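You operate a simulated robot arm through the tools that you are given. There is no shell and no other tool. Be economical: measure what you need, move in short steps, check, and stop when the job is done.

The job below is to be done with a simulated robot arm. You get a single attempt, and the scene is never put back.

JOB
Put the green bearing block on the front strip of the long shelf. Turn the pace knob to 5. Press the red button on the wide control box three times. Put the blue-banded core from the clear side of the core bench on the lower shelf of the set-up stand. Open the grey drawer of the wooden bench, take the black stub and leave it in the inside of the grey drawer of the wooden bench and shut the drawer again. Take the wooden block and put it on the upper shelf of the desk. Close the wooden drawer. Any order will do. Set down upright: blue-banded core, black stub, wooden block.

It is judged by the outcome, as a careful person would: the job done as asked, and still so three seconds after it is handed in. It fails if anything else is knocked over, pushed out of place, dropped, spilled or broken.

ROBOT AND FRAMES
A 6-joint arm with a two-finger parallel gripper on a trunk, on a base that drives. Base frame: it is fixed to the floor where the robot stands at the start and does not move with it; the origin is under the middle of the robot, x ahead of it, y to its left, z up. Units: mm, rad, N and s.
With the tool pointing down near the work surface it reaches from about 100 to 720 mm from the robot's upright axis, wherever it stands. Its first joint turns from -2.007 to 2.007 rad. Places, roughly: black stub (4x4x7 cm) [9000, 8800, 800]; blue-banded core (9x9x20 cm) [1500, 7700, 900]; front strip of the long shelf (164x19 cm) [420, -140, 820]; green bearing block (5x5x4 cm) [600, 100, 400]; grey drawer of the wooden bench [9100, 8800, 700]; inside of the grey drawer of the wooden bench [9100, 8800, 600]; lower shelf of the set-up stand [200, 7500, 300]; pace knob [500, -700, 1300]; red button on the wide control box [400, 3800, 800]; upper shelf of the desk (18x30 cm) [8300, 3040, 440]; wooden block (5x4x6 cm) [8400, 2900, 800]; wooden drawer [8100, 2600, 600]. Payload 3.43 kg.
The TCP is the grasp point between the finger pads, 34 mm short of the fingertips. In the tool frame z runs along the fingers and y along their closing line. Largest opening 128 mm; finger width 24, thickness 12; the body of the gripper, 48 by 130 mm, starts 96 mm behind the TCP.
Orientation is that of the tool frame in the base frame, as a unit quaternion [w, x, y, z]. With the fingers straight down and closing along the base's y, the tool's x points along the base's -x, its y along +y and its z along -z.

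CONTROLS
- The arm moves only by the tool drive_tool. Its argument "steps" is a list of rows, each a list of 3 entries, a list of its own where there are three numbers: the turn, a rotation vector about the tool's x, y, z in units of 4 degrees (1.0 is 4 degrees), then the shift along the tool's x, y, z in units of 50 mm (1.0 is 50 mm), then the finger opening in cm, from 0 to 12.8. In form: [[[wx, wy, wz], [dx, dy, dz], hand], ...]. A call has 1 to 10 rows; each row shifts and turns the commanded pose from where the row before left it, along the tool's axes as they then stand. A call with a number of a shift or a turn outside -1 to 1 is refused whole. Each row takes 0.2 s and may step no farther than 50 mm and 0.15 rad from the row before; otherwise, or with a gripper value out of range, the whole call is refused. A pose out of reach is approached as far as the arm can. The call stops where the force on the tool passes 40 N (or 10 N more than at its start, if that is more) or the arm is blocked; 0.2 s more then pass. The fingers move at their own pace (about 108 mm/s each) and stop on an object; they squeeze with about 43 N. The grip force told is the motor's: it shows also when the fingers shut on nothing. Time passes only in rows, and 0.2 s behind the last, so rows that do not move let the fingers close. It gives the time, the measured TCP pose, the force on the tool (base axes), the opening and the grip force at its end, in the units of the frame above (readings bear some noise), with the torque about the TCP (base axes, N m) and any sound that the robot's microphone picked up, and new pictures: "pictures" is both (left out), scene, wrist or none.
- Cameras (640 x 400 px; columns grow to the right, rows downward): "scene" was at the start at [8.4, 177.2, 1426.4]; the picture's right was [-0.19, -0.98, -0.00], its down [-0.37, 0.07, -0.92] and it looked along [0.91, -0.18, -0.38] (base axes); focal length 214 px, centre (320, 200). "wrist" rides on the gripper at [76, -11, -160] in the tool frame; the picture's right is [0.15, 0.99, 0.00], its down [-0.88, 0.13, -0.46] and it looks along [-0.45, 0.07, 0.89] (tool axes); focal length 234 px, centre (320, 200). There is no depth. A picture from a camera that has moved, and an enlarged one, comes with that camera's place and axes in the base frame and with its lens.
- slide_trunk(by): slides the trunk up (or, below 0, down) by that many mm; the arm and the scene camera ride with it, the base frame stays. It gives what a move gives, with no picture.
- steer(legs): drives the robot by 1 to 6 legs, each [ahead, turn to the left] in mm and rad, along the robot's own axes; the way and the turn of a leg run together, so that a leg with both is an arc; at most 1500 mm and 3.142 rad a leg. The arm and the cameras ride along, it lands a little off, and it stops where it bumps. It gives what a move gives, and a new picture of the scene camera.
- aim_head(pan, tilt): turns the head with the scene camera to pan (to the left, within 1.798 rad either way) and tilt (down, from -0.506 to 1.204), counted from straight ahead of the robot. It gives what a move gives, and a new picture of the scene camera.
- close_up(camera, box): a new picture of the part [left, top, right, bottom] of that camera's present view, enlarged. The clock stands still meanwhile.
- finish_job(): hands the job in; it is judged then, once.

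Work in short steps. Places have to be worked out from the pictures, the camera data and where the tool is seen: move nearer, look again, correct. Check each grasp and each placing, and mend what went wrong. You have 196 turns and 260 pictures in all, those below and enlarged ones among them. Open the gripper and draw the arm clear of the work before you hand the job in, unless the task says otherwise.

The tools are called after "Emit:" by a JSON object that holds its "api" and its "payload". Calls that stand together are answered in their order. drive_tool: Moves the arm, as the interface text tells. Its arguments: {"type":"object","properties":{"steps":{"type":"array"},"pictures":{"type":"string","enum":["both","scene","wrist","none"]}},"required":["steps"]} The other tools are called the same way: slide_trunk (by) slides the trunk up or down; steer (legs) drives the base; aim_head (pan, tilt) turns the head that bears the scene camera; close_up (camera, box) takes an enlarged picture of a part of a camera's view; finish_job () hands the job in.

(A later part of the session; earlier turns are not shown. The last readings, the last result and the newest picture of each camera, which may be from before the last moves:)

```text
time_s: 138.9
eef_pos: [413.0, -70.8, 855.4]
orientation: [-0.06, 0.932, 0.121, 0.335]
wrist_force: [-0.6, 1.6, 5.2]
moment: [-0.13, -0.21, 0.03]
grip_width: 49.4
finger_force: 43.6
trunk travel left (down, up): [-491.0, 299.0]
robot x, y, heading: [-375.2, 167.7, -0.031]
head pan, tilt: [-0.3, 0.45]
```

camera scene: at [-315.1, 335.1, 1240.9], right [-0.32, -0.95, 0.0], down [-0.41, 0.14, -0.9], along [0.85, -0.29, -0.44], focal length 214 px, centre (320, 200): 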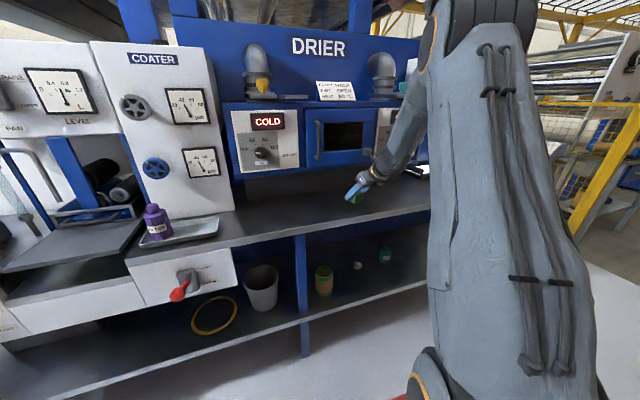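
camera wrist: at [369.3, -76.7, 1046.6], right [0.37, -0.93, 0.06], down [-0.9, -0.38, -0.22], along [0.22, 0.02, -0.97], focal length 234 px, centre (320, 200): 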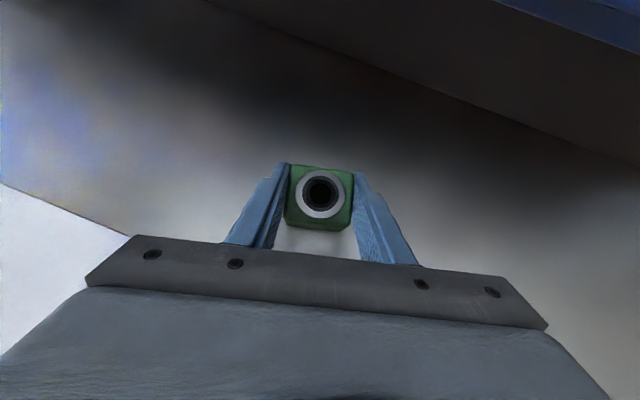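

Contact is felt. Release and retreat along the tool axis.

Emit:
{"api": "drive_tool", "payload": {"steps": [[[0, 0, 0], [-0.01, 0, 0.01], 3], [[0, 0, 0], [0, 0, 0], 8], [[0, 0, 0], [0, 0, 0], 8], [[0, 0, 0], [0, 0, -0.6], 8], [[0, 0, 0], [0, 0, -0.9], 8], [[0, 0, 0], [0.5, 0, -0.7], 8]], "pictures": "wrist"}}

```text
time_s: 140.3
eef_pos: [366.4, -85.8, 952.6]
orientation: [-0.06, 0.933, 0.12, 0.334]
wrist_force: [0.5, -0.2, -1.0]
moment: [0.05, -0.02, -0.01]
grip_width: 79.9
finger_force: 0.1
trunk travel left (down, up): [-491.0, 299.0]
robot x, y, heading: [-376.6, 172.5, -0.028]
head pan, tilt: [-0.3, 0.45]
camera wrist: at [323.3, -92.5, 1124.5], right [0.37, -0.93, 0.06], down [-0.9, -0.38, -0.21], along [0.22, 0.02, -0.97], focal length 234 px, centre (320, 200)
```

wrist: 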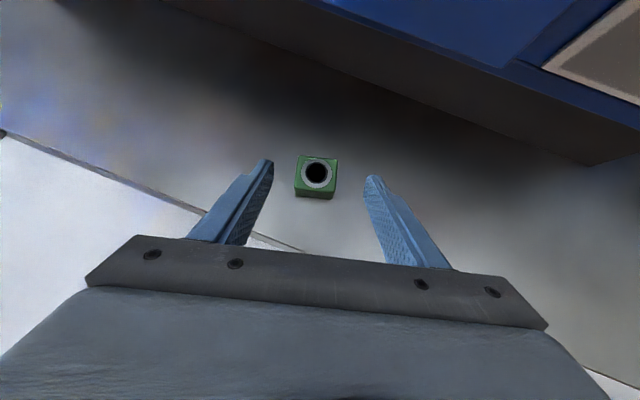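

The block stands on the strip. Next, the control box with the red button at y≈3800. I retract the arm, and look left along the aisle.

Emit:
{"api": "drive_tool", "payload": {"steps": [[[0, 0, 0], [-0.5, -0.2, -0.6], 8], [[0, 0, 0], [-0.5, -0.2, -0.6], 8], [[0, 0, 0], [-0.5, -0.2, -0.6], 8], [[0, 0, 0], [-0.5, -0.2, -0.6], 8], [[0, 0, 0], [-0.5, -0.2, -0.6], 8], [[0, 0, 0], [-0.5, -0.2, -0.6], 8], [[0, 0, 0], [-0.5, -0.2, -0.6], 8]], "pictures": "none"}}

Emit:
{"api": "aim_head", "payload": {"pan": 1.5, "tilt": 0.3}}

```text
time_s: 141.9
eef_pos: [86.5, -93.1, 1005.5]
orientation: [-0.061, 0.933, 0.121, 0.334]
wrist_force: [-0.1, 0.5, -0.3]
moment: [0.04, 0.04, 0.03]
grip_width: 80.1
finger_force: 0.1
trunk travel left (down, up): [-491.0, 299.0]
robot x, y, heading: [-376.4, 166.9, -0.028]
head pan, tilt: [-0.3, 0.45]
```

```text
time_s: 143.7
eef_pos: [86.6, -93.7, 1006.1]
orientation: [-0.06, 0.933, 0.12, 0.335]
wrist_force: [0.3, 0.2, 0.4]
moment: [0.03, 0.02, -0.01]
grip_width: 79.7
finger_force: 0.1
trunk travel left (down, up): [-491.0, 299.0]
robot x, y, heading: [-375.2, 166.7, -0.032]
head pan, tilt: [1.499, 0.3]
camera scene: at [-392.7, 457.8, 1254.8], right [0.99, -0.1, 0.0], down [-0.03, -0.29, -0.96], along [0.1, 0.95, -0.3], focal length 214 px, centre (320, 200)
```

scene: 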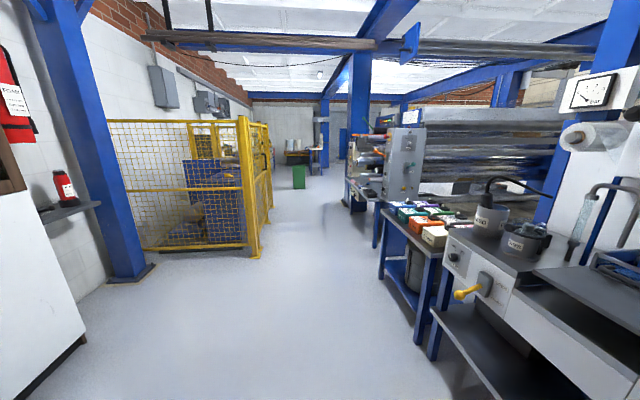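

A clear aisle runs along +y. I turn left and drive 3 m, then look for the box.

Emit:
{"api": "steer", "payload": {"legs": [[0, 1.602], [1500, 0], [1300, 0]]}}

Emit:
{"api": "aim_head", "payload": {"pan": -0.9, "tilt": 0.4}}

```text
time_s: 161.1
eef_pos: [-147.8, 3422.4, 1007.2]
orientation: [-0.281, 0.563, 0.754, 0.189]
wrist_force: [-0.6, 0.0, 0.2]
moment: [-0.03, -0.02, -0.02]
grip_width: 80.0
finger_force: 0.1
trunk travel left (down, up): [-491.0, 299.0]
robot x, y, heading: [-398.5, 2951.2, 1.574]
head pan, tilt: [1.499, 0.3]
camera scene: at [-684.3, 2929.6, 1254.9], right [0.07, 1.0, 0.0], down [0.29, -0.02, -0.96], along [-0.95, 0.07, -0.3], focal length 214 px, centre (320, 200)
```

scene: 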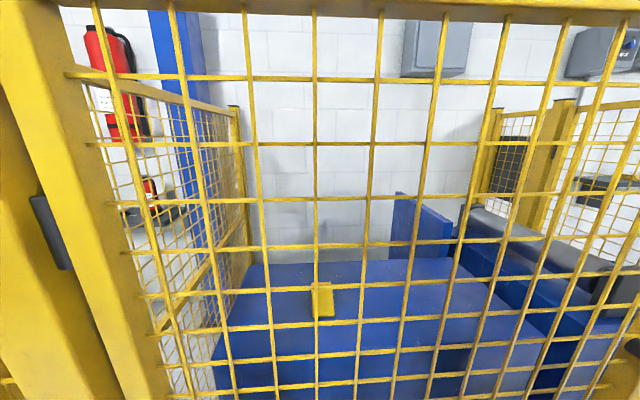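

```text
time_s: 163.3
eef_pos: [-146.7, 3422.4, 1006.5]
orientation: [-0.282, 0.563, 0.753, 0.189]
wrist_force: [-0.4, 0.0, -0.1]
moment: [-0.01, 0.0, 0.01]
grip_width: 79.8
finger_force: 0.1
trunk travel left (down, up): [-491.0, 299.0]
robot x, y, heading: [-392.8, 2953.1, 1.571]
head pan, tilt: [-0.901, 0.4]
camera scene: at [-518.7, 2980.9, 1245.6], right [0.62, -0.78, 0.0], down [-0.3, -0.24, -0.92], along [0.72, 0.57, -0.39], focal length 214 px, centre (320, 200)
```

scene: 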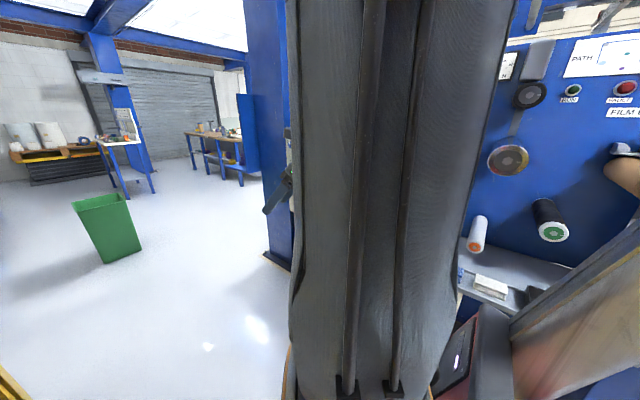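

The arm hides the box from here. I go 500 mm farther and turn right to face it.

Emit:
{"api": "steer", "payload": {"legs": [[500, 0], [0, -1.571]]}}

Emit:
{"api": "aim_head", "payload": {"pan": 0.35, "tilt": 0.5}}

```text
time_s: 170.1
eef_pos: [73.7, 3210.0, 1005.5]
orientation: [-0.065, 0.931, 0.135, 0.333]
wrist_force: [-0.4, 0.5, -0.3]
moment: [-0.02, 0.03, 0.02]
grip_width: 79.9
finger_force: 0.1
trunk travel left (down, up): [-491.0, 299.0]
robot x, y, heading: [-396.6, 3460.6, 0.002]
head pan, tilt: [-0.901, 0.4]
camera scene: at [-370.1, 3581.6, 1245.6], right [-0.78, -0.62, 0.0], down [-0.24, 0.3, -0.92], along [0.57, -0.72, -0.39], focal length 214 px, centre (320, 200)
```

scene: 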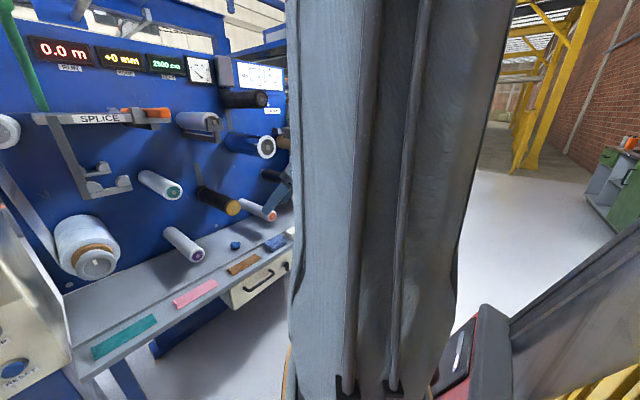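

```text
time_s: 171.6
eef_pos: [73.5, 3209.9, 1006.5]
orientation: [-0.066, 0.931, 0.135, 0.333]
wrist_force: [0.3, -0.3, -0.1]
moment: [-0.01, 0.01, 0.0]
grip_width: 80.0
finger_force: 0.0
trunk travel left (down, up): [-491.0, 299.0]
robot x, y, heading: [-394.2, 3459.7, 0.004]
head pan, tilt: [0.351, 0.499]
camera scene: at [-342.3, 3685.4, 1236.4], right [0.34, -0.94, 0.0], down [-0.45, -0.16, -0.88], along [0.82, 0.3, -0.48], focal length 214 px, centre (320, 200)
```

scene: 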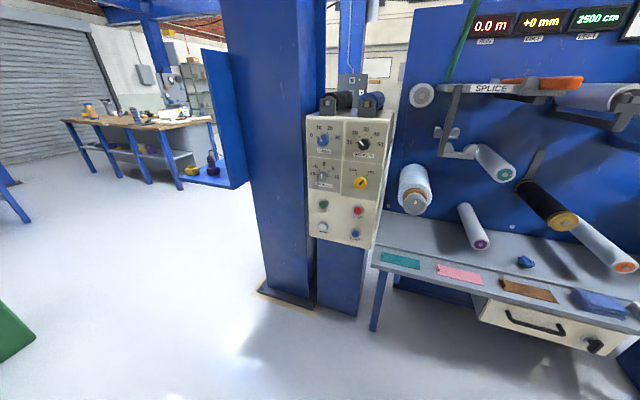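

Emit:
{"api": "close_up", "payload": {"camera": "scene", "box": [280, 90, 420, 260]}}

```text
2.35 times, centred on (350, 175) of scene
camera zoom: at [-342.3, 3685.4, 1236.4], right [0.34, -0.94, 0.0], down [-0.45, -0.16, -0.88], along [0.82, 0.3, -0.48], focal length 505 px, centre (249, 259)
```

zoom: 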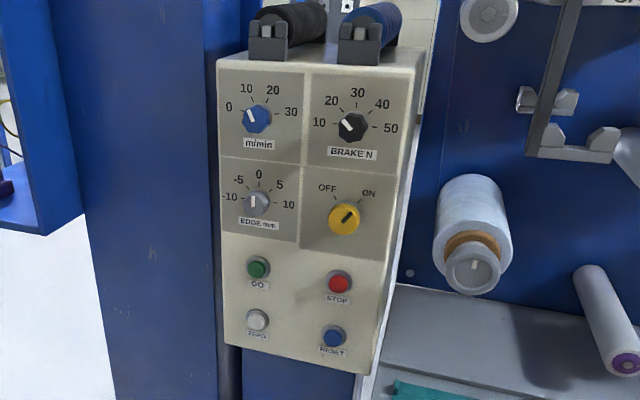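

The red STOP button computes to [400,3795,785] on a vertical panel facing −x. I shift the robot 320 mm left so it is straight ahead, then level the tool.

Emit:
{"api": "steer", "payload": {"legs": [[0, 1.571], [370, 0], [0, -1.571]]}}

Emit:
{"api": "drive_tool", "payload": {"steps": [[[0, 1, 0], [0, 0, 0], 0], [[0, 1, 0], [0, 0, 0], 0], [[0, 1, 0], [0, 0, 0], 0], [[0, 1, 0], [0, 0, 0], 0], [[0, 1, 0], [0, 0, 0], 0], [[0, 1, 0], [0, 0, 0], 0], [[0, 1, 0], [0, 0, 0], 0], [[0, 1, 0], [0, 0, 0], 0], [[0, 1, 0], [0, 0, 0], 0], [[0, 1, 0], [0, 0, 0], 0]], "pictures": "none"}}

Emit:
{"api": "drive_tool", "payload": {"steps": [[[0, 1, 0], [0, 0, 0], 0], [[0, 1, 0], [0, 0, 0], 0], [[0, 0.5, 0], [0, 0, 0], 0], [[-1, 0, 0], [0, 0, 0], 0], [[-1, 0, 0], [0, 0, 0], 0], [[-1, 0, 0], [0, 0, 0], 0]], "pictures": "both"}}

```text
time_s: 181.6
eef_pos: [66.8, 3560.0, 1006.5]
orientation: [-0.058, 0.934, 0.115, 0.334]
wrist_force: [-0.1, 0.1, 1.0]
moment: [-0.01, -0.02, -0.02]
grip_width: 80.1
finger_force: 0.0
trunk travel left (down, up): [-491.0, 299.0]
robot x, y, heading: [-393.3, 3825.7, -0.031]
head pan, tilt: [0.351, 0.499]
camera scene: at [-330.5, 4050.4, 1236.4], right [0.31, -0.95, 0.0], down [-0.46, -0.15, -0.88], along [0.84, 0.27, -0.48], focal length 214 px, centre (320, 200)
```

scene: 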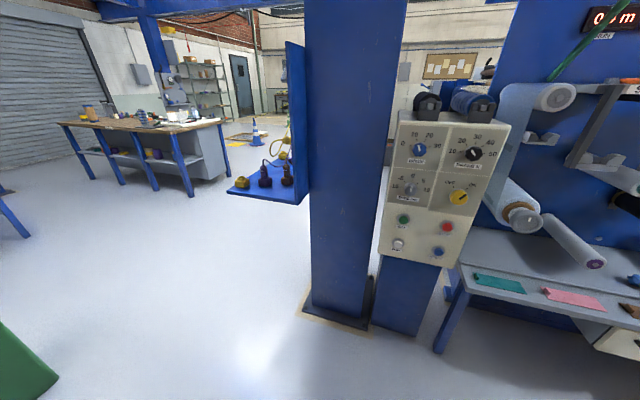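

```text
time_s: 183.8
eef_pos: [67.6, 3559.1, 1007.3]
orientation: [-0.095, 0.762, 0.089, 0.635]
wrist_force: [-0.3, -0.8, -0.2]
moment: [-0.02, 0.02, -0.03]
grip_width: 0.0
finger_force: 33.5
trunk travel left (down, up): [-491.0, 299.0]
robot x, y, heading: [-390.5, 3823.0, -0.033]
head pan, tilt: [0.351, 0.499]
```

```text
time_s: 185.2
eef_pos: [71.9, 3547.0, 1008.0]
orientation: [-0.028, 0.712, 0.007, 0.702]
wrist_force: [-1.0, 0.3, 0.3]
moment: [0.01, -0.02, 0.0]
grip_width: 0.0
finger_force: 33.1
out of reach, approached as far as the arm can: row 6
trunk travel left (down, up): [-491.0, 299.0]
robot x, y, heading: [-392.2, 3828.2, -0.039]
head pan, tilt: [0.351, 0.499]
camera scene: at [-330.5, 4050.2, 1236.5], right [0.31, -0.95, 0.0], down [-0.46, -0.15, -0.88], along [0.84, 0.27, -0.48], focal length 214 px, centre (320, 200)
camera wrist: at [-86.3, 3548.6, 1085.7], right [0.05, -0.99, 0.12], down [-0.46, -0.13, -0.88], along [0.89, -0.01, -0.46], focal length 234 px, centre (320, 200)
```

scene: 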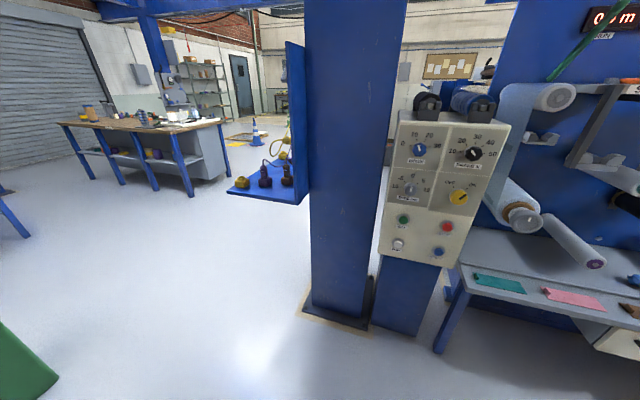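
wrist: 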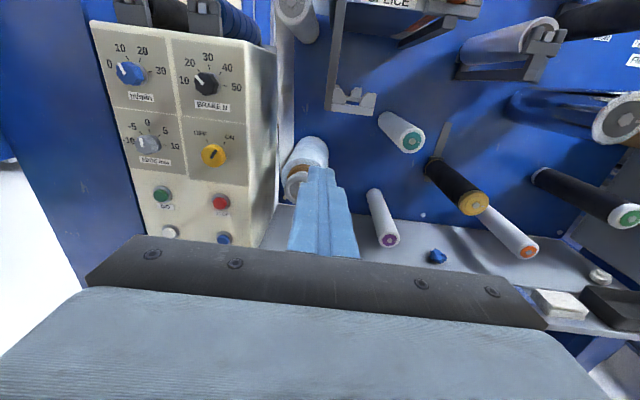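

Triangulation puts the STOP button at [442,3801,764]. I move the closed fingers to 50 mm in front of it.

Emit:
{"api": "drive_tool", "payload": {"steps": [[[0, 0, 0], [-0.494, -0.464, 0.604], 0], [[0, 0, 0], [-0.494, -0.464, 0.604], 0], [[0, 0, 0], [-0.494, -0.464, 0.604], 0], [[0, 0, 0], [-0.494, -0.464, 0.604], 0], [[0, 0, 0], [-0.494, -0.464, 0.604], 0], [[0, 0, 0], [-0.494, -0.464, 0.604], 0], [[0, 0, 0], [-0.494, -0.464, 0.604], 0], [[0, 0, 0], [-0.494, -0.464, 0.604], 0], [[0, 0, 0], [-0.494, -0.464, 0.604], 0], [[0, 0, 0], [-0.494, -0.464, 0.604], 0]], "pictures": "both"}}

```text
time_s: 187.4
eef_pos: [360.5, 3753.4, 765.6]
orientation: [-0.037, 0.711, 0.016, 0.702]
wrist_force: [-0.8, -0.4, -0.7]
moment: [0.01, -0.01, 0.02]
grip_width: 0.0
finger_force: 32.8
out of reach, approached as far as the arm can: row 1, 2, 9, 10
trunk travel left (down, up): [-491.0, 299.0]
robot x, y, heading: [-389.4, 3825.6, -0.04]
head pan, tilt: [0.351, 0.499]
camera scene: at [-330.8, 4050.4, 1236.5], right [0.31, -0.95, 0.0], down [-0.46, -0.15, -0.88], along [0.84, 0.27, -0.48], focal length 214 px, centre (320, 200)
camera wrist: at [202.8, 3750.5, 843.8], right [0.07, -0.99, 0.12], down [-0.46, -0.14, -0.88], along [0.89, 0.01, -0.46], focal length 234 px, centre (320, 200)
```

scene: 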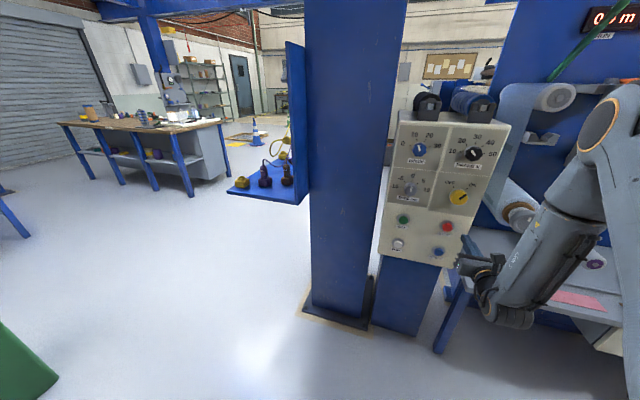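
wrist: 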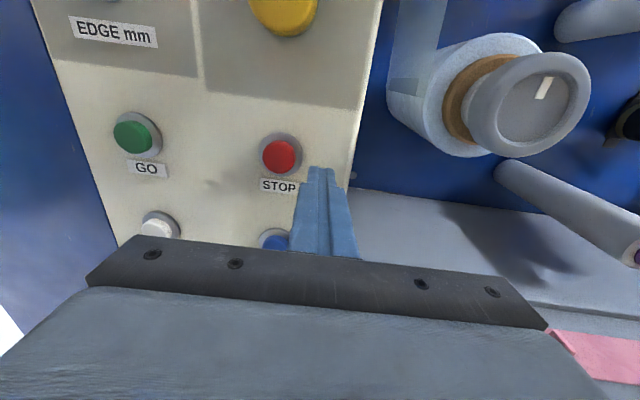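

Button confirmed at [442,3802,765]. Shift 48 mm to the left and check alignment.

Emit:
{"api": "drive_tool", "payload": {"steps": [[[0, 0, 0], [0, -0.49, -0.05], 0], [[0, 0, 0], [0, -0.49, -0.05], 0]], "pictures": "wrist"}}

```text
time_s: 188.0
eef_pos: [346.0, 3755.1, 767.1]
orientation: [-0.036, 0.712, 0.014, 0.702]
wrist_force: [-0.2, 0.1, -0.2]
moment: [0.02, -0.03, -0.03]
grip_width: 0.2
finger_force: 33.0
out of reach, approached as far as the arm can: row 1, 2
trunk travel left (down, up): [-491.0, 299.0]
robot x, y, heading: [-391.5, 3824.5, -0.035]
head pan, tilt: [0.351, 0.499]
camera wrist: at [187.5, 3752.9, 845.4], right [0.07, -0.99, 0.12], down [-0.46, -0.14, -0.88], along [0.89, 0.01, -0.46], focal length 234 px, centre (320, 200)
```

wrist: 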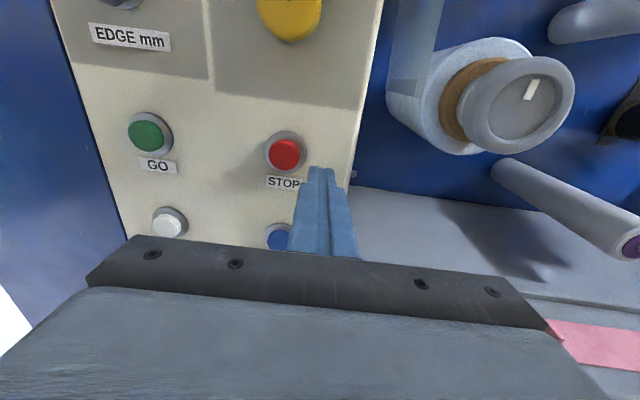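

The arm is at its limit sideways; a small left turn of the base does the rest.

Emit:
{"api": "steer", "payload": {"legs": [[0, 0.065]]}}

Emit:
{"api": "drive_tool", "payload": {"steps": [[[0, 0, 0], [0, 0, 0], 0]], "pictures": "wrist"}}

```text
time_s: 188.8
eef_pos: [348.4, 3802.1, 766.5]
orientation: [-0.059, 0.71, 0.039, 0.7]
wrist_force: [-0.3, -0.3, 1.0]
moment: [-0.01, 0.01, 0.02]
grip_width: 0.0
finger_force: 33.1
trunk travel left (down, up): [-491.0, 299.0]
robot x, y, heading: [-391.7, 3828.4, 0.03]
head pan, tilt: [0.351, 0.499]
camera scene: at [-345.1, 4054.0, 1236.4], right [0.37, -0.93, 0.0], down [-0.45, -0.18, -0.88], along [0.82, 0.32, -0.48], focal length 214 px, centre (320, 200)
```

scene: 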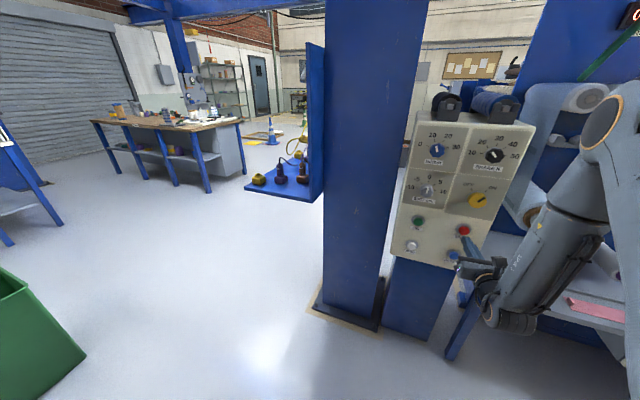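

```text
time_s: 189.2
eef_pos: [349.3, 3803.7, 766.6]
orientation: [-0.06, 0.711, 0.038, 0.7]
wrist_force: [-0.5, -0.3, 0.4]
moment: [0.01, 0.01, 0.01]
grip_width: 0.1
finger_force: 33.3
trunk travel left (down, up): [-491.0, 299.0]
robot x, y, heading: [-394.2, 3826.9, 0.025]
head pan, tilt: [0.351, 0.499]
camera wrist: at [191.0, 3790.6, 845.4], right [0.14, -0.98, 0.12], down [-0.45, -0.17, -0.88], along [0.88, 0.07, -0.46], focal length 234 px, centre (320, 200)
```

wrist: 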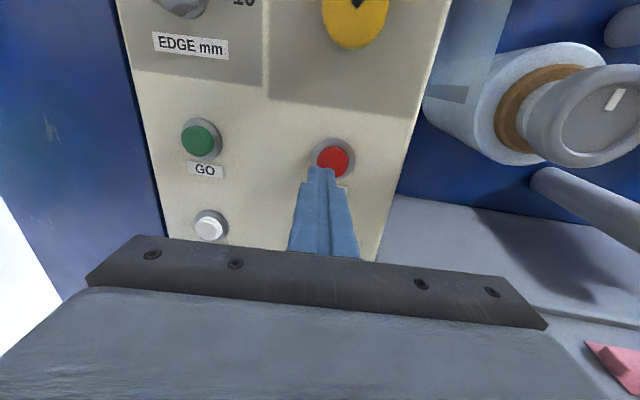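

Aligned, apart from the 8° yaw for which I shift 13 mm. I advance in small steps to find the button's contact.

Emit:
{"api": "drive_tool", "payload": {"steps": [[[0, 0, 0], [0, 0.26, 0.5], 0], [[0, 0, 0], [0, 0, 0.4], 0], [[0, 0, 0], [0, 0, 0.1], 0], [[0, 0, 0], [0, 0, 0.08], 0], [[0, 0, 0], [0, 0, 0.08], 0]], "pictures": "wrist"}}

```text
time_s: 190.4
eef_pos: [401.3, 3796.4, 766.3]
orientation: [-0.059, 0.711, 0.037, 0.699]
wrist_force: [-26.1, -0.1, 10.8]
moment: [-0.07, -0.43, -0.11]
grip_width: 0.0
finger_force: 33.0
trunk travel left (down, up): [-491.0, 299.0]
robot x, y, heading: [-391.3, 3823.7, 0.027]
head pan, tilt: [0.351, 0.499]
heard: click
stopped in row 5: the force on the tool passed its limit at 46 N (the readings are from after the stop); the commanded pose is now the measured one
camera wrist: at [244.5, 3783.4, 844.9], right [0.14, -0.98, 0.11], down [-0.45, -0.17, -0.88], along [0.88, 0.07, -0.47], focal length 234 px, centre (320, 200)
```

wrist: 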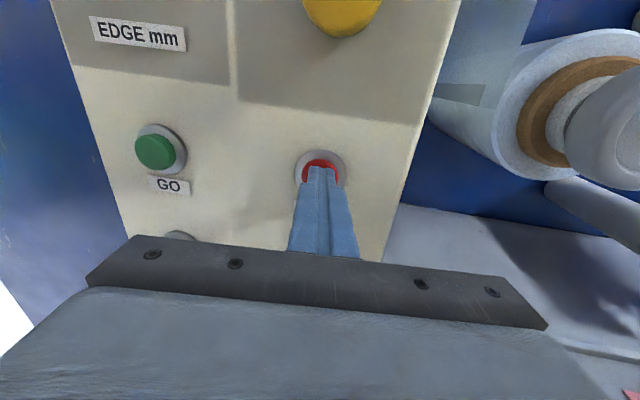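

A click — first press. I back off 20 mm to release and press again.

Emit:
{"api": "drive_tool", "payload": {"steps": [[[0, 0, 0], [0, 0, -0.4], 0], [[0, 0, 0], [0, 0, 0], 0], [[0, 0, 0], [0, 0, 0], 0]], "pictures": "none"}}

Emit:
{"api": "drive_tool", "payload": {"steps": [[[0, 0, 0], [0, 0, 0.25], 0], [[0, 0, 0], [0, 0, 0.1], 0], [[0, 0, 0], [0, 0, 0.06], 0], [[0, 0, 0], [0, 0, 0.04], 0]], "pictures": "none"}}

```text
time_s: 191.2
eef_pos: [384.0, 3794.6, 766.2]
orientation: [-0.059, 0.712, 0.038, 0.699]
wrist_force: [0.4, 0.0, 0.3]
moment: [0.0, 0.0, 0.0]
grip_width: 0.3
finger_force: 32.7
trunk travel left (down, up): [-491.0, 299.0]
robot x, y, heading: [-392.3, 3824.8, 0.025]
head pan, tilt: [0.351, 0.499]
```

```text
time_s: 192.3
eef_pos: [401.8, 3796.0, 764.8]
orientation: [-0.059, 0.713, 0.037, 0.698]
wrist_force: [-25.0, -0.5, 10.1]
moment: [-0.02, -0.5, -0.13]
grip_width: 0.1
finger_force: 33.0
trunk travel left (down, up): [-491.0, 299.0]
robot x, y, heading: [-393.0, 3826.8, 0.022]
head pan, tilt: [0.351, 0.499]
heard: click
stopped in row 4: the force on the tool passed its limit at 42 N (the readings are from after the stop); the commanded pose is now the measured one
```

Second click. Release, then the third press.

Emit:
{"api": "drive_tool", "payload": {"steps": [[[0, 0, 0], [0, 0, -0.4], 0], [[0, 0, 0], [0, 0, 0], 0], [[0, 0, 0], [0, 0, 0], 0]], "pictures": "none"}}

Emit:
{"api": "drive_tool", "payload": {"steps": [[[0, 0, 0], [0, 0, 0.25], 0], [[0, 0, 0], [0, 0, 0.1], 0], [[0, 0, 0], [0, 0, 0.06], 0], [[0, 0, 0], [0, 0, 0.04], 0]], "pictures": "none"}}

```text
time_s: 193.1
eef_pos: [382.3, 3793.0, 764.0]
orientation: [-0.06, 0.713, 0.037, 0.697]
wrist_force: [0.9, 0.8, -0.5]
moment: [0.03, 0.04, 0.01]
grip_width: 0.0
finger_force: 33.0
trunk travel left (down, up): [-491.0, 299.0]
robot x, y, heading: [-392.5, 3826.5, 0.029]
head pan, tilt: [0.351, 0.499]
```

```text
time_s: 194.1
eef_pos: [403.3, 3793.7, 763.9]
orientation: [-0.059, 0.714, 0.037, 0.697]
wrist_force: [-26.8, -0.3, 11.2]
moment: [-0.05, -0.49, -0.13]
grip_width: 0.2
finger_force: 33.2
trunk travel left (down, up): [-491.0, 299.0]
robot x, y, heading: [-392.4, 3823.4, 0.026]
head pan, tilt: [0.351, 0.499]
heard: click
stopped in row 4: the force on the tool passed its limit at 44 N (the readings are from after the stop); the commanded pose is now the measured one
```

Third click. I withdraw the arm and raise it, then look toward +y for the route.

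Emit:
{"api": "drive_tool", "payload": {"steps": [[[0, 0, 0], [0, 0, -0.8], 5], [[0, 0, 0], [0.3, 0.3, -0.8], 5], [[0, 0, 0], [0.5, 0.4, -0.7], 5], [[0, 0, 0], [0.5, 0.4, -0.7], 5], [[0, 0, 0], [0.5, 0.4, -0.7], 5], [[0, 0, 0], [0.5, 0.4, -0.7], 5], [[0, 0, 0], [0.5, 0.4, -0.7], 5], [[0, 0, 0], [0.5, 0.4, -0.7], 5], [[0, 0, 0], [0.5, 0.4, -0.5], 5]], "pictures": "none"}}

Emit:
{"api": "aim_head", "payload": {"pan": 1.2, "tilt": 0.25}}

```text
time_s: 196.1
eef_pos: [120.1, 3595.4, 954.8]
orientation: [-0.059, 0.715, 0.036, 0.696]
wrist_force: [0.5, 0.3, 0.1]
moment: [-0.02, -0.06, 0.03]
grip_width: 50.0
finger_force: 0.1
trunk travel left (down, up): [-491.0, 299.0]
robot x, y, heading: [-393.9, 3824.5, 0.024]
head pan, tilt: [0.351, 0.499]
```

```text
time_s: 197.2
eef_pos: [119.9, 3593.6, 955.3]
orientation: [-0.059, 0.715, 0.035, 0.696]
wrist_force: [0.2, 0.1, -0.5]
moment: [0.02, -0.01, -0.02]
grip_width: 50.3
finger_force: 0.0
trunk travel left (down, up): [-491.0, 299.0]
robot x, y, heading: [-391.8, 3825.2, 0.025]
head pan, tilt: [1.201, 0.25]
camera scene: at [-399.1, 4108.3, 1259.6], right [0.94, -0.34, 0.0], down [-0.08, -0.23, -0.97], along [0.33, 0.91, -0.25], focal length 214 px, centre (320, 200)
```

scene: 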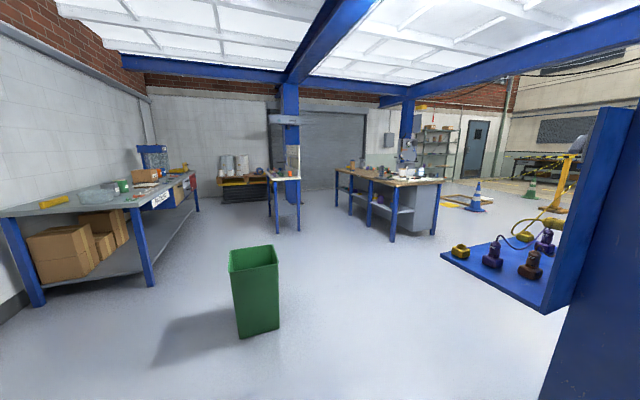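

I plan a path right of the green bin (−390,5410), left of the low blue platform, toward the core bench near [1500,7700]. I stop short of it to look.

Emit:
{"api": "steer", "payload": {"legs": [[0, 0.975], [1000, 0], [0, 0.345], [1500, 0], [800, 0]]}}

```text
time_s: 202.5
eef_pos: [350.9, 4474.2, 956.3]
orientation: [-0.366, 0.623, 0.348, 0.598]
wrist_force: [-27.7, -25.0, 16.0]
moment: [-1.15, -0.7, -3.14]
grip_width: 50.1
finger_force: 0.0
trunk travel left (down, up): [-491.0, 299.0]
robot x, y, heading: [-133.8, 4203.6, 0.965]
head pan, tilt: [1.201, 0.25]
stopped in leg 2: the force on the tool passed its limit at 214 N (the readings are from after the stop); the commanded pose is now the measured one
camera scene: at [-367.8, 4366.6, 1259.3], right [0.83, 0.56, 0.0], down [0.14, -0.2, -0.97], along [-0.54, 0.8, -0.25], focal length 214 px, centre (320, 200)
```

scene: 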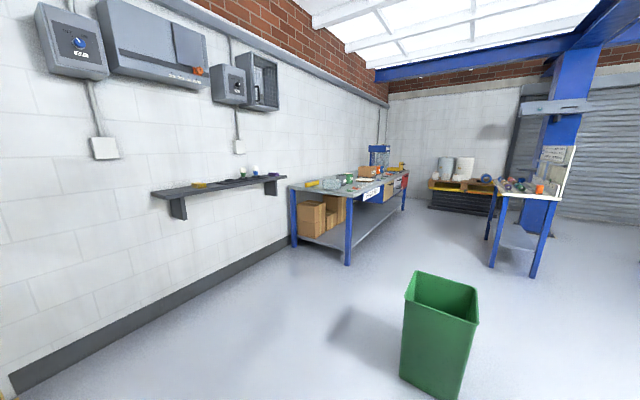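

The tool ran into the blue plate by the column. I back off at once and look there.

Emit:
{"api": "steer", "payload": {"legs": [[-330, 0]]}}

Emit:
{"api": "aim_head", "payload": {"pan": 0.2, "tilt": 0.35}}

```text
time_s: 204.8
eef_pos: [160.8, 4201.8, 954.5]
orientation: [-0.367, 0.623, 0.349, 0.595]
wrist_force: [0.1, 1.2, 0.3]
moment: [0.01, -0.01, -0.03]
grip_width: 49.8
finger_force: 0.1
trunk travel left (down, up): [-491.0, 299.0]
robot x, y, heading: [-325.8, 3926.7, 0.965]
head pan, tilt: [1.201, 0.25]
camera scene: at [-558.5, 4090.9, 1259.6], right [0.83, 0.56, 0.0], down [0.14, -0.2, -0.97], along [-0.54, 0.8, -0.25], focal length 214 px, centre (320, 200)
```

scene: 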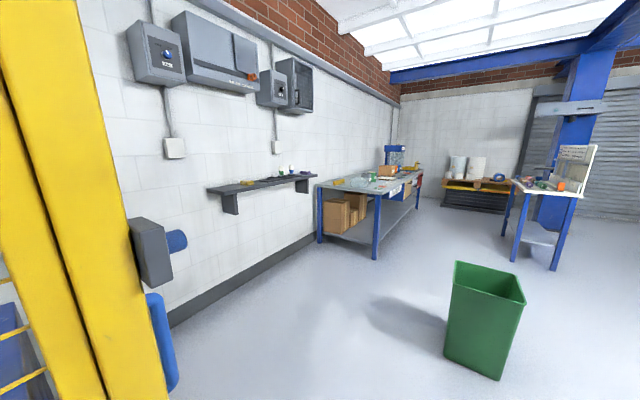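

```text
time_s: 206.0
eef_pos: [159.8, 4201.4, 954.7]
orientation: [-0.368, 0.623, 0.35, 0.595]
wrist_force: [0.9, -1.1, 0.0]
moment: [0.01, -0.02, 0.0]
grip_width: 50.0
finger_force: 0.0
trunk travel left (down, up): [-491.0, 299.0]
robot x, y, heading: [-328.5, 3927.6, 0.964]
head pan, tilt: [0.201, 0.351]
camera scene: at [-469.5, 4099.1, 1250.1], right [0.92, -0.39, 0.0], down [-0.14, -0.32, -0.94], along [0.37, 0.86, -0.34], focal length 214 px, centre (320, 200)
```

scene: 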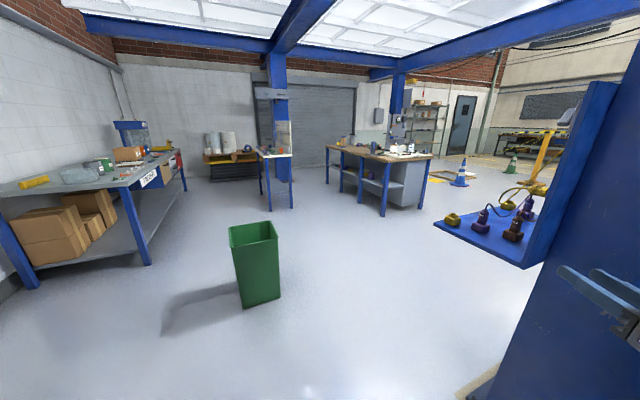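

Nothing fell. I take a wider route, heading 1.3 rad past the column, then 1.2 rad.

Emit:
{"api": "steer", "payload": {"legs": [[0, 0.336], [700, 0], [0, -0.1], [1500, 0], [900, 0]]}}

Emit:
{"api": "aim_head", "payload": {"pan": -0.2, "tilt": 0.35}}

```text
time_s: 222.9
eef_pos: [1220.1, 7200.6, 954.5]
orientation: [-0.425, 0.585, 0.41, 0.556]
wrist_force: [-0.2, 0.6, -0.2]
moment: [-0.01, 0.0, 0.0]
grip_width: 50.0
finger_force: 0.0
trunk travel left (down, up): [-491.0, 299.0]
robot x, y, heading: [796.0, 6831.4, 1.166]
head pan, tilt: [0.201, 0.351]
camera scene: at [623.9, 6974.8, 1250.1], right [0.98, -0.2, 0.0], down [-0.07, -0.34, -0.94], along [0.19, 0.92, -0.34], focal length 214 px, centre (320, 200)
```

scene: 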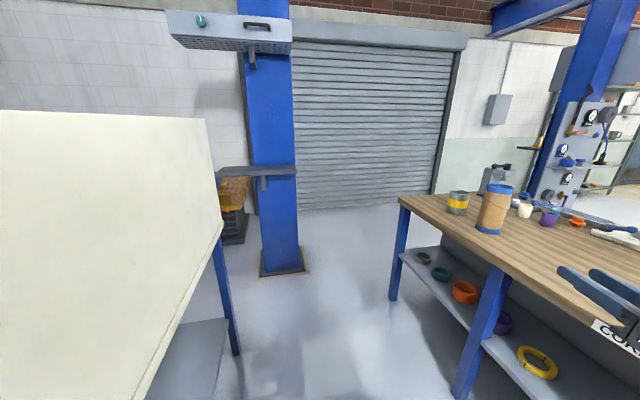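

```text
time_s: 223.8
eef_pos: [1220.5, 7199.7, 955.6]
orientation: [-0.425, 0.585, 0.41, 0.556]
wrist_force: [0.7, 0.1, -0.4]
moment: [0.01, -0.02, -0.02]
grip_width: 49.9
finger_force: 0.0
trunk travel left (down, up): [-491.0, 299.0]
robot x, y, heading: [799.3, 6834.9, 1.166]
head pan, tilt: [-0.201, 0.351]
camera scene: at [658.0, 6960.2, 1250.1], right [0.82, -0.57, 0.0], down [-0.2, -0.28, -0.94], along [0.53, 0.77, -0.34], focal length 214 px, centre (320, 200)
```

scene: 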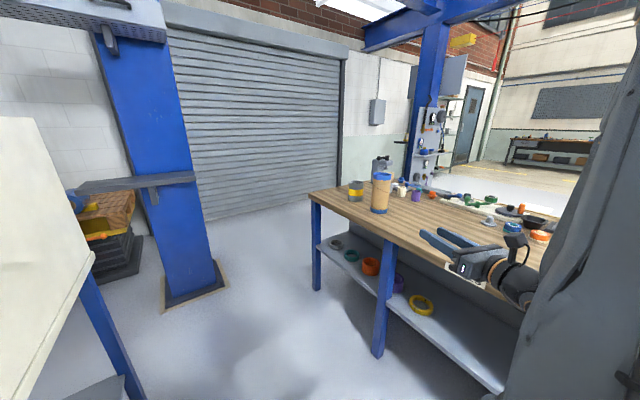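

The blue-banded core stands near the far left edge of the bench, about [1506,7647], base z≈800. Let me look at the set-up stand on the left.

Emit:
{"api": "aim_head", "payload": {"pan": 0.9, "tilt": 0.6}}

Emit:
{"api": "aim_head", "payload": {"pan": 1.6, "tilt": 0.5}}

```text
time_s: 225.1
eef_pos: [1220.5, 7200.4, 954.5]
orientation: [-0.424, 0.586, 0.41, 0.556]
wrist_force: [0.6, -0.8, -0.6]
moment: [-0.01, -0.02, -0.04]
grip_width: 50.0
finger_force: 0.0
trunk travel left (down, up): [-491.0, 299.0]
robot x, y, heading: [798.4, 6833.1, 1.166]
head pan, tilt: [0.901, 0.6]
camera scene: at [563.1, 6961.3, 1227.4], right [0.88, 0.48, 0.0], down [0.27, -0.5, -0.83], along [-0.39, 0.73, -0.56], focal length 214 px, centre (320, 200)
```

scene: 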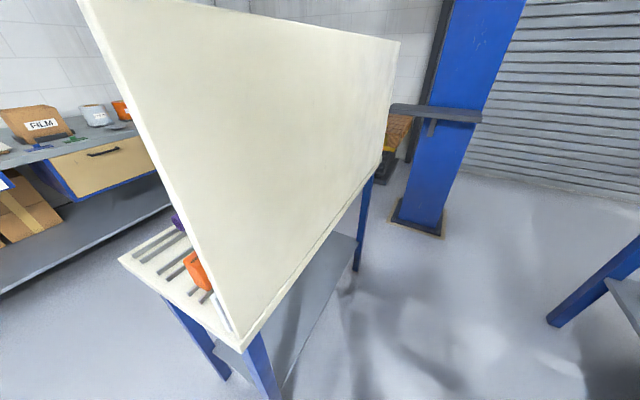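

```text
time_s: 226.2
eef_pos: [1219.3, 7199.8, 955.4]
orientation: [-0.426, 0.585, 0.411, 0.555]
wrist_force: [0.3, -0.4, 0.9]
moment: [0.03, 0.0, 0.0]
grip_width: 49.9
finger_force: 0.2
trunk travel left (down, up): [-491.0, 299.0]
robot x, y, heading: [799.1, 6836.1, 1.164]
head pan, tilt: [1.6, 0.499]
camera scene: at [520.4, 6916.9, 1236.4], right [0.37, 0.93, 0.0], down [0.45, -0.18, -0.88], along [-0.82, 0.32, -0.48], focal length 214 px, centre (320, 200)
```

scene: 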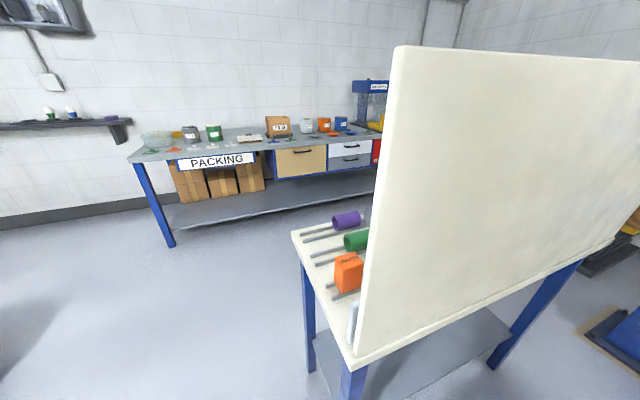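

The stand spans x −14…380, y 7031…7906, top z≈830; its lower shelf (z≈300, edge x≈320) is open from the +x side. First the core: I drive to about [800,7835] and face the bench.

Emit:
{"api": "steer", "payload": {"legs": [[0, 0.425], [1000, 0], [0, -1.59]]}}

Emit:
{"api": "aim_head", "payload": {"pan": -0.2, "tilt": 0.45}}

```text
time_s: 236.5
eef_pos: [1268.6, 7561.9, 954.1]
orientation: [-0.039, 0.715, 0.01, 0.698]
wrist_force: [0.4, 0.1, -0.1]
moment: [-0.02, -0.01, 0.0]
grip_width: 50.3
finger_force: 0.0
trunk travel left (down, up): [-491.0, 299.0]
robot x, y, heading: [776.2, 7819.9, -0.027]
head pan, tilt: [1.6, 0.499]
camera scene: at [746.4, 8107.3, 1236.5], right [1.0, 0.0, 0.0], down [0.0, -0.48, -0.88], along [0.0, 0.88, -0.48], focal length 214 px, centre (320, 200)
```

scene: 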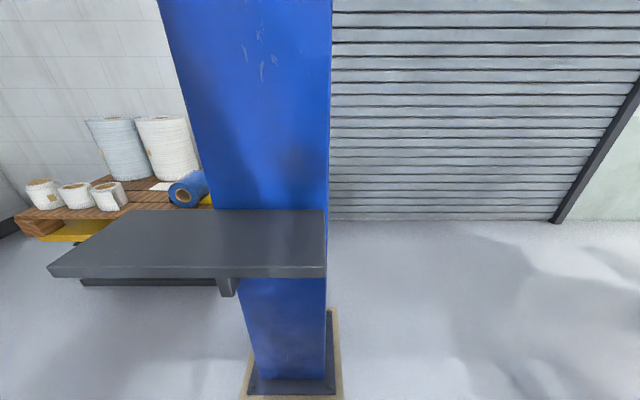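

```text
time_s: 238.3
eef_pos: [1268.6, 7561.9, 953.6]
orientation: [-0.039, 0.714, 0.01, 0.699]
wrist_force: [-0.1, 0.8, -1.0]
moment: [0.01, 0.0, 0.03]
grip_width: 50.0
finger_force: 0.2
trunk travel left (down, up): [-491.0, 299.0]
robot x, y, heading: [772.1, 7818.3, -0.028]
head pan, tilt: [-0.201, 0.45]
camera scene: at [836.1, 7995.6, 1240.9], right [-0.23, -0.97, 0.0], down [-0.42, 0.1, -0.9], along [0.88, -0.2, -0.44], focal length 214 px, centre (320, 200)
```

scene: 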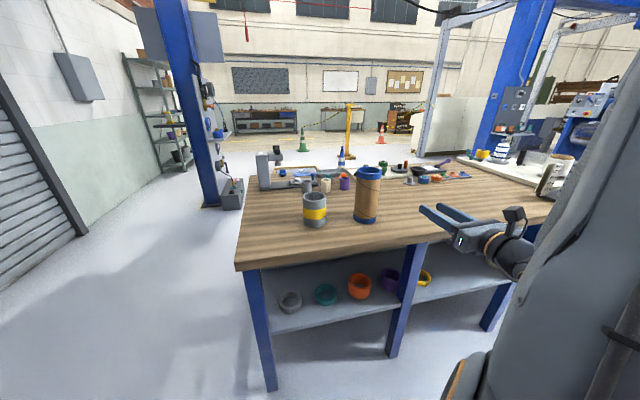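

Core centre triangulates to about [1513,7655], z 800–1000. I open the gripper wide and move to a pre-grasp in front.

Emit:
{"api": "drive_tool", "payload": {"steps": [[[0, 0, 0], [-0.3, -0.5, 0.3], 12.8], [[0, 0, 0], [-0.3, -0.5, 0.5], 12.8], [[0, 0, 0], [-0.2, -0.34, 0.6], 12.8], [[0, 0, 0], [-0.18, -0.2, 0.6], 12.8], [[0, 0, 0], [0, 0, 0.4], 12.8]], "pictures": "both"}}

```text
time_s: 239.5
eef_pos: [1394.3, 7632.5, 905.8]
orientation: [-0.039, 0.715, 0.009, 0.698]
wrist_force: [-0.2, 0.4, 0.4]
moment: [0.01, -0.03, 0.02]
grip_width: 128.3
finger_force: 0.0
out of reach, approached as far as the arm can: row 1, 2
trunk travel left (down, up): [-491.0, 299.0]
robot x, y, heading: [776.5, 7821.3, -0.03]
head pan, tilt: [-0.201, 0.45]
camera scene: at [836.0, 7995.5, 1240.9], right [-0.23, -0.97, 0.0], down [-0.42, 0.1, -0.9], along [0.88, -0.2, -0.44], focal length 214 px, centre (320, 200)
camera wrist: at [1236.9, 7631.5, 985.8], right [0.07, -0.99, 0.11], down [-0.47, -0.13, -0.88], along [0.88, 0.01, -0.47], focal length 234 px, centre (320, 200)
```

scene: 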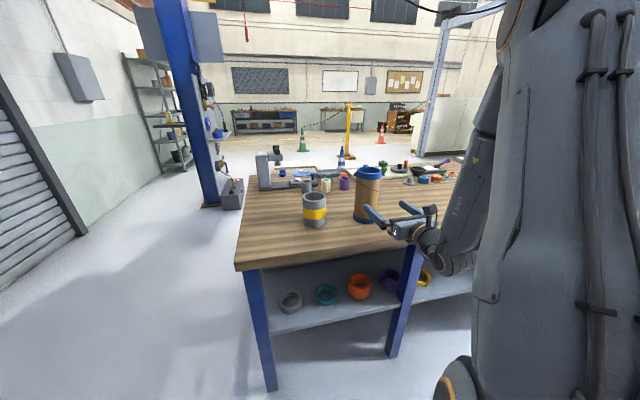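
wrist: 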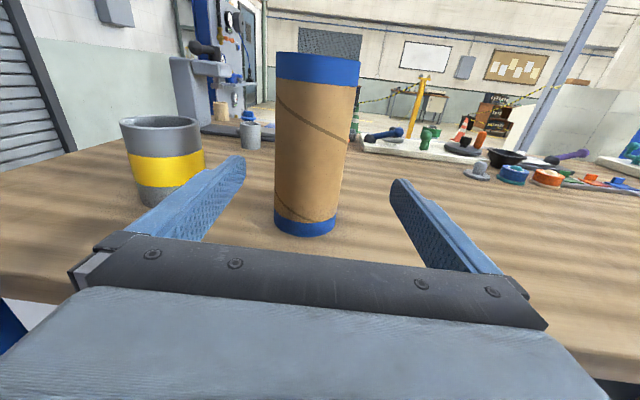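

Core axis is at [1513,7651]. I shift 10 mm left, advance so it lies between the pads, and check before closing.

Emit:
{"api": "drive_tool", "payload": {"steps": [[[0, 0, 0], [0, -0.21, 0.5], 12.8], [[0, 0, 0], [0, 0, 0.6], 12.8], [[0, 0, 0], [0, 0, 0.6], 12.8], [[0, 0, 0], [0, 0, 0.6], 12.8]], "pictures": "wrist"}}

```text
time_s: 240.5
eef_pos: [1507.3, 7651.6, 901.9]
orientation: [-0.04, 0.715, 0.01, 0.698]
wrist_force: [-0.5, 0.5, -0.7]
moment: [0.0, 0.01, 0.0]
grip_width: 127.9
finger_force: 0.1
trunk travel left (down, up): [-491.0, 299.0]
robot x, y, heading: [773.7, 7822.5, -0.024]
head pan, tilt: [-0.201, 0.45]
camera wrist: at [1350.8, 7649.4, 981.8], right [0.07, -0.99, 0.1], down [-0.47, -0.13, -0.88], along [0.88, 0.01, -0.47], focal length 234 px, centre (320, 200)
```

wrist: 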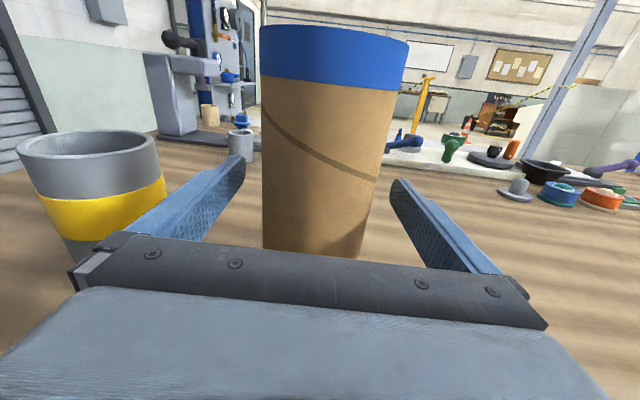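

Centred between the fingers. Closing the grip, then lifting.

Emit:
{"api": "drive_tool", "payload": {"steps": [[[0, 0, 0], [0, 0, 0], 6], [[0, 0, 0], [0, 0, 0], 6], [[0, 0, 0], [0, 0, 0], 6], [[0, 0, 0], [0.2, 0, 0], 6], [[0, 0, 0], [0.4, 0, 0], 6], [[0, 0, 0], [0.4, 0, 0], 6]], "pictures": "both"}}

```text
time_s: 241.9
eef_pos: [1509.8, 7650.4, 950.2]
orientation: [-0.039, 0.715, 0.011, 0.698]
wrist_force: [0.8, -0.2, -2.3]
moment: [-0.01, 0.03, 0.02]
grip_width: 86.6
finger_force: 43.3
trunk travel left (down, up): [-491.0, 299.0]
robot x, y, heading: [773.9, 7819.0, -0.029]
head pan, tilt: [-0.201, 0.45]
camera scene: at [836.5, 7995.4, 1240.9], right [-0.23, -0.97, 0.0], down [-0.42, 0.1, -0.9], along [0.88, -0.2, -0.44], focal length 214 px, centre (320, 200)
camera wrist: at [1352.3, 7647.4, 1031.3], right [0.07, -0.99, 0.1], down [-0.47, -0.13, -0.87], along [0.88, 0.01, -0.47], focal length 234 px, centre (320, 200)
```

scene: 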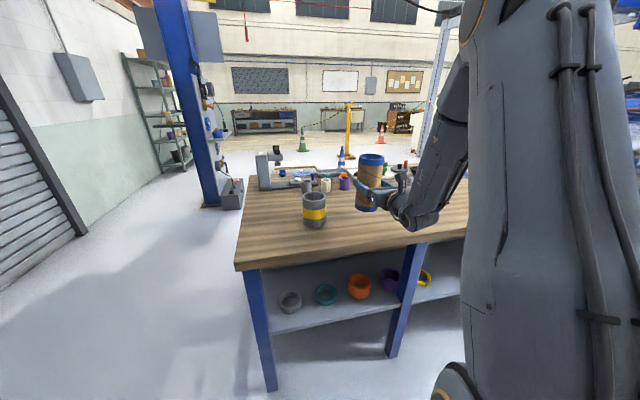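
wrist: 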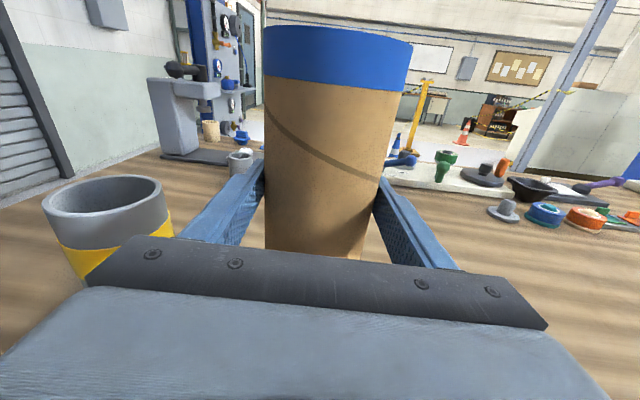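

Core held (86.6 mm). I withdraw the arm; placement is easiest from the stand's open south end, facing +y, so I'll route around: down the gap, then west, then face +y.

Emit:
{"api": "drive_tool", "payload": {"steps": [[[0, 0, 0], [0, 0.1, -0.9], 6], [[0, 0, 0], [0, 0.2, -0.9], 6], [[0, 0, 0], [0, 0.2, -0.9], 6], [[0, 0, 0], [0, 0.2, -0.9], 6], [[0, 0, 0], [0, 0.3, -0.9], 6], [[0, 0, 0], [0, 0.3, -0.6], 6]], "pictures": "none"}}

Emit:
{"api": "steer", "payload": {"legs": [[0, -1.543], [1500, 0]]}}

```text
time_s: 243.3
eef_pos: [1265.4, 7560.5, 955.8]
orientation: [-0.04, 0.715, 0.011, 0.698]
wrist_force: [0.3, 0.7, -2.7]
moment: [-0.02, 0.01, -0.03]
grip_width: 86.5
finger_force: 43.6
out of reach, approached as far as the arm can: row 5
trunk travel left (down, up): [-491.0, 299.0]
robot x, y, heading: [774.1, 7820.7, -0.03]
head pan, tilt: [-0.201, 0.45]
```

```text
time_s: 254.4
eef_pos: [550.0, 5823.7, 955.4]
orientation: [0.454, 0.523, -0.487, 0.532]
wrist_force: [0.1, -0.7, -1.7]
moment: [0.04, 0.0, -0.01]
grip_width: 85.9
finger_force: 42.8
trunk travel left (down, up): [-491.0, 299.0]
robot x, y, heading: [788.8, 6324.5, -1.564]
head pan, tilt: [-0.201, 0.45]
camera scene: at [966.7, 6266.7, 1240.9], right [-0.98, 0.19, 0.0], down [0.08, 0.43, -0.9], along [-0.17, -0.88, -0.44], focal length 214 px, centre (320, 200)
```

scene: 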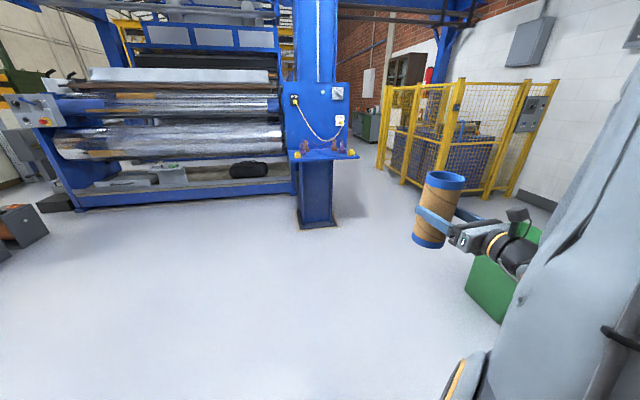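

Now west, then face +y.

Emit:
{"api": "steer", "payload": {"legs": [[0, -1.575], [810, 0], [0, -1.571]]}}

Emit:
{"api": "aim_head", "payload": {"pan": -0.1, "tilt": 0.6}}

```text
time_s: 266.3
eef_pos: [216.8, 6829.5, 955.1]
orientation: [0.538, -0.48, -0.53, -0.446]
wrist_force: [-0.7, -0.5, -2.1]
moment: [-0.04, 0.01, 0.01]
grip_width: 85.6
finger_force: 43.2
trunk travel left (down, up): [-491.0, 299.0]
robot x, y, heading: [-7.5, 6321.5, 1.608]
head pan, tilt: [-0.201, 0.45]
camera scene: at [-189.0, 6373.1, 1240.9], right [0.99, -0.16, 0.0], down [-0.07, -0.43, -0.9], along [0.14, 0.89, -0.44], focal length 214 px, centre (320, 200)
```

scene: 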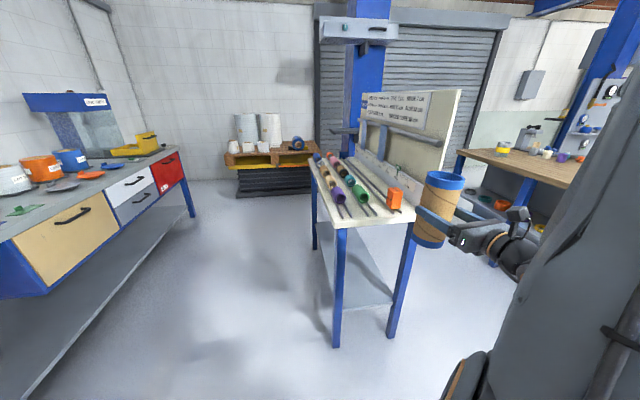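

```text
time_s: 267.0
eef_pos: [217.0, 6829.5, 955.4]
orientation: [0.539, -0.478, -0.531, -0.446]
wrist_force: [-0.3, 0.0, -1.9]
moment: [-0.03, -0.02, 0.0]
grip_width: 85.6
finger_force: 42.8
trunk travel left (down, up): [-491.0, 299.0]
robot x, y, heading: [-9.2, 6318.7, 1.616]
head pan, tilt: [-0.099, 0.6]
camera scene: at [-198.4, 6370.6, 1227.4], right [1.0, -0.06, 0.0], down [-0.03, -0.56, -0.83], along [0.05, 0.82, -0.56], focal length 214 px, centre (320, 200)
```

scene: 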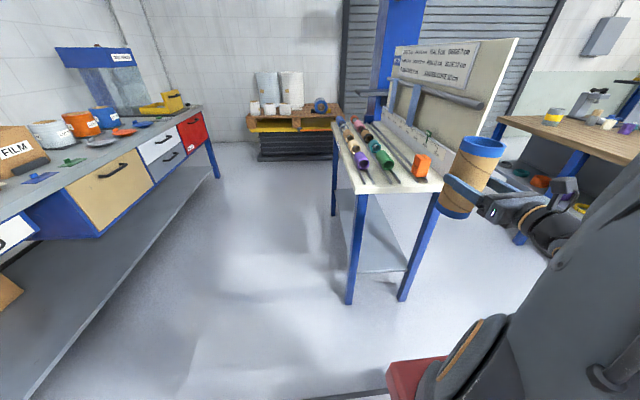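

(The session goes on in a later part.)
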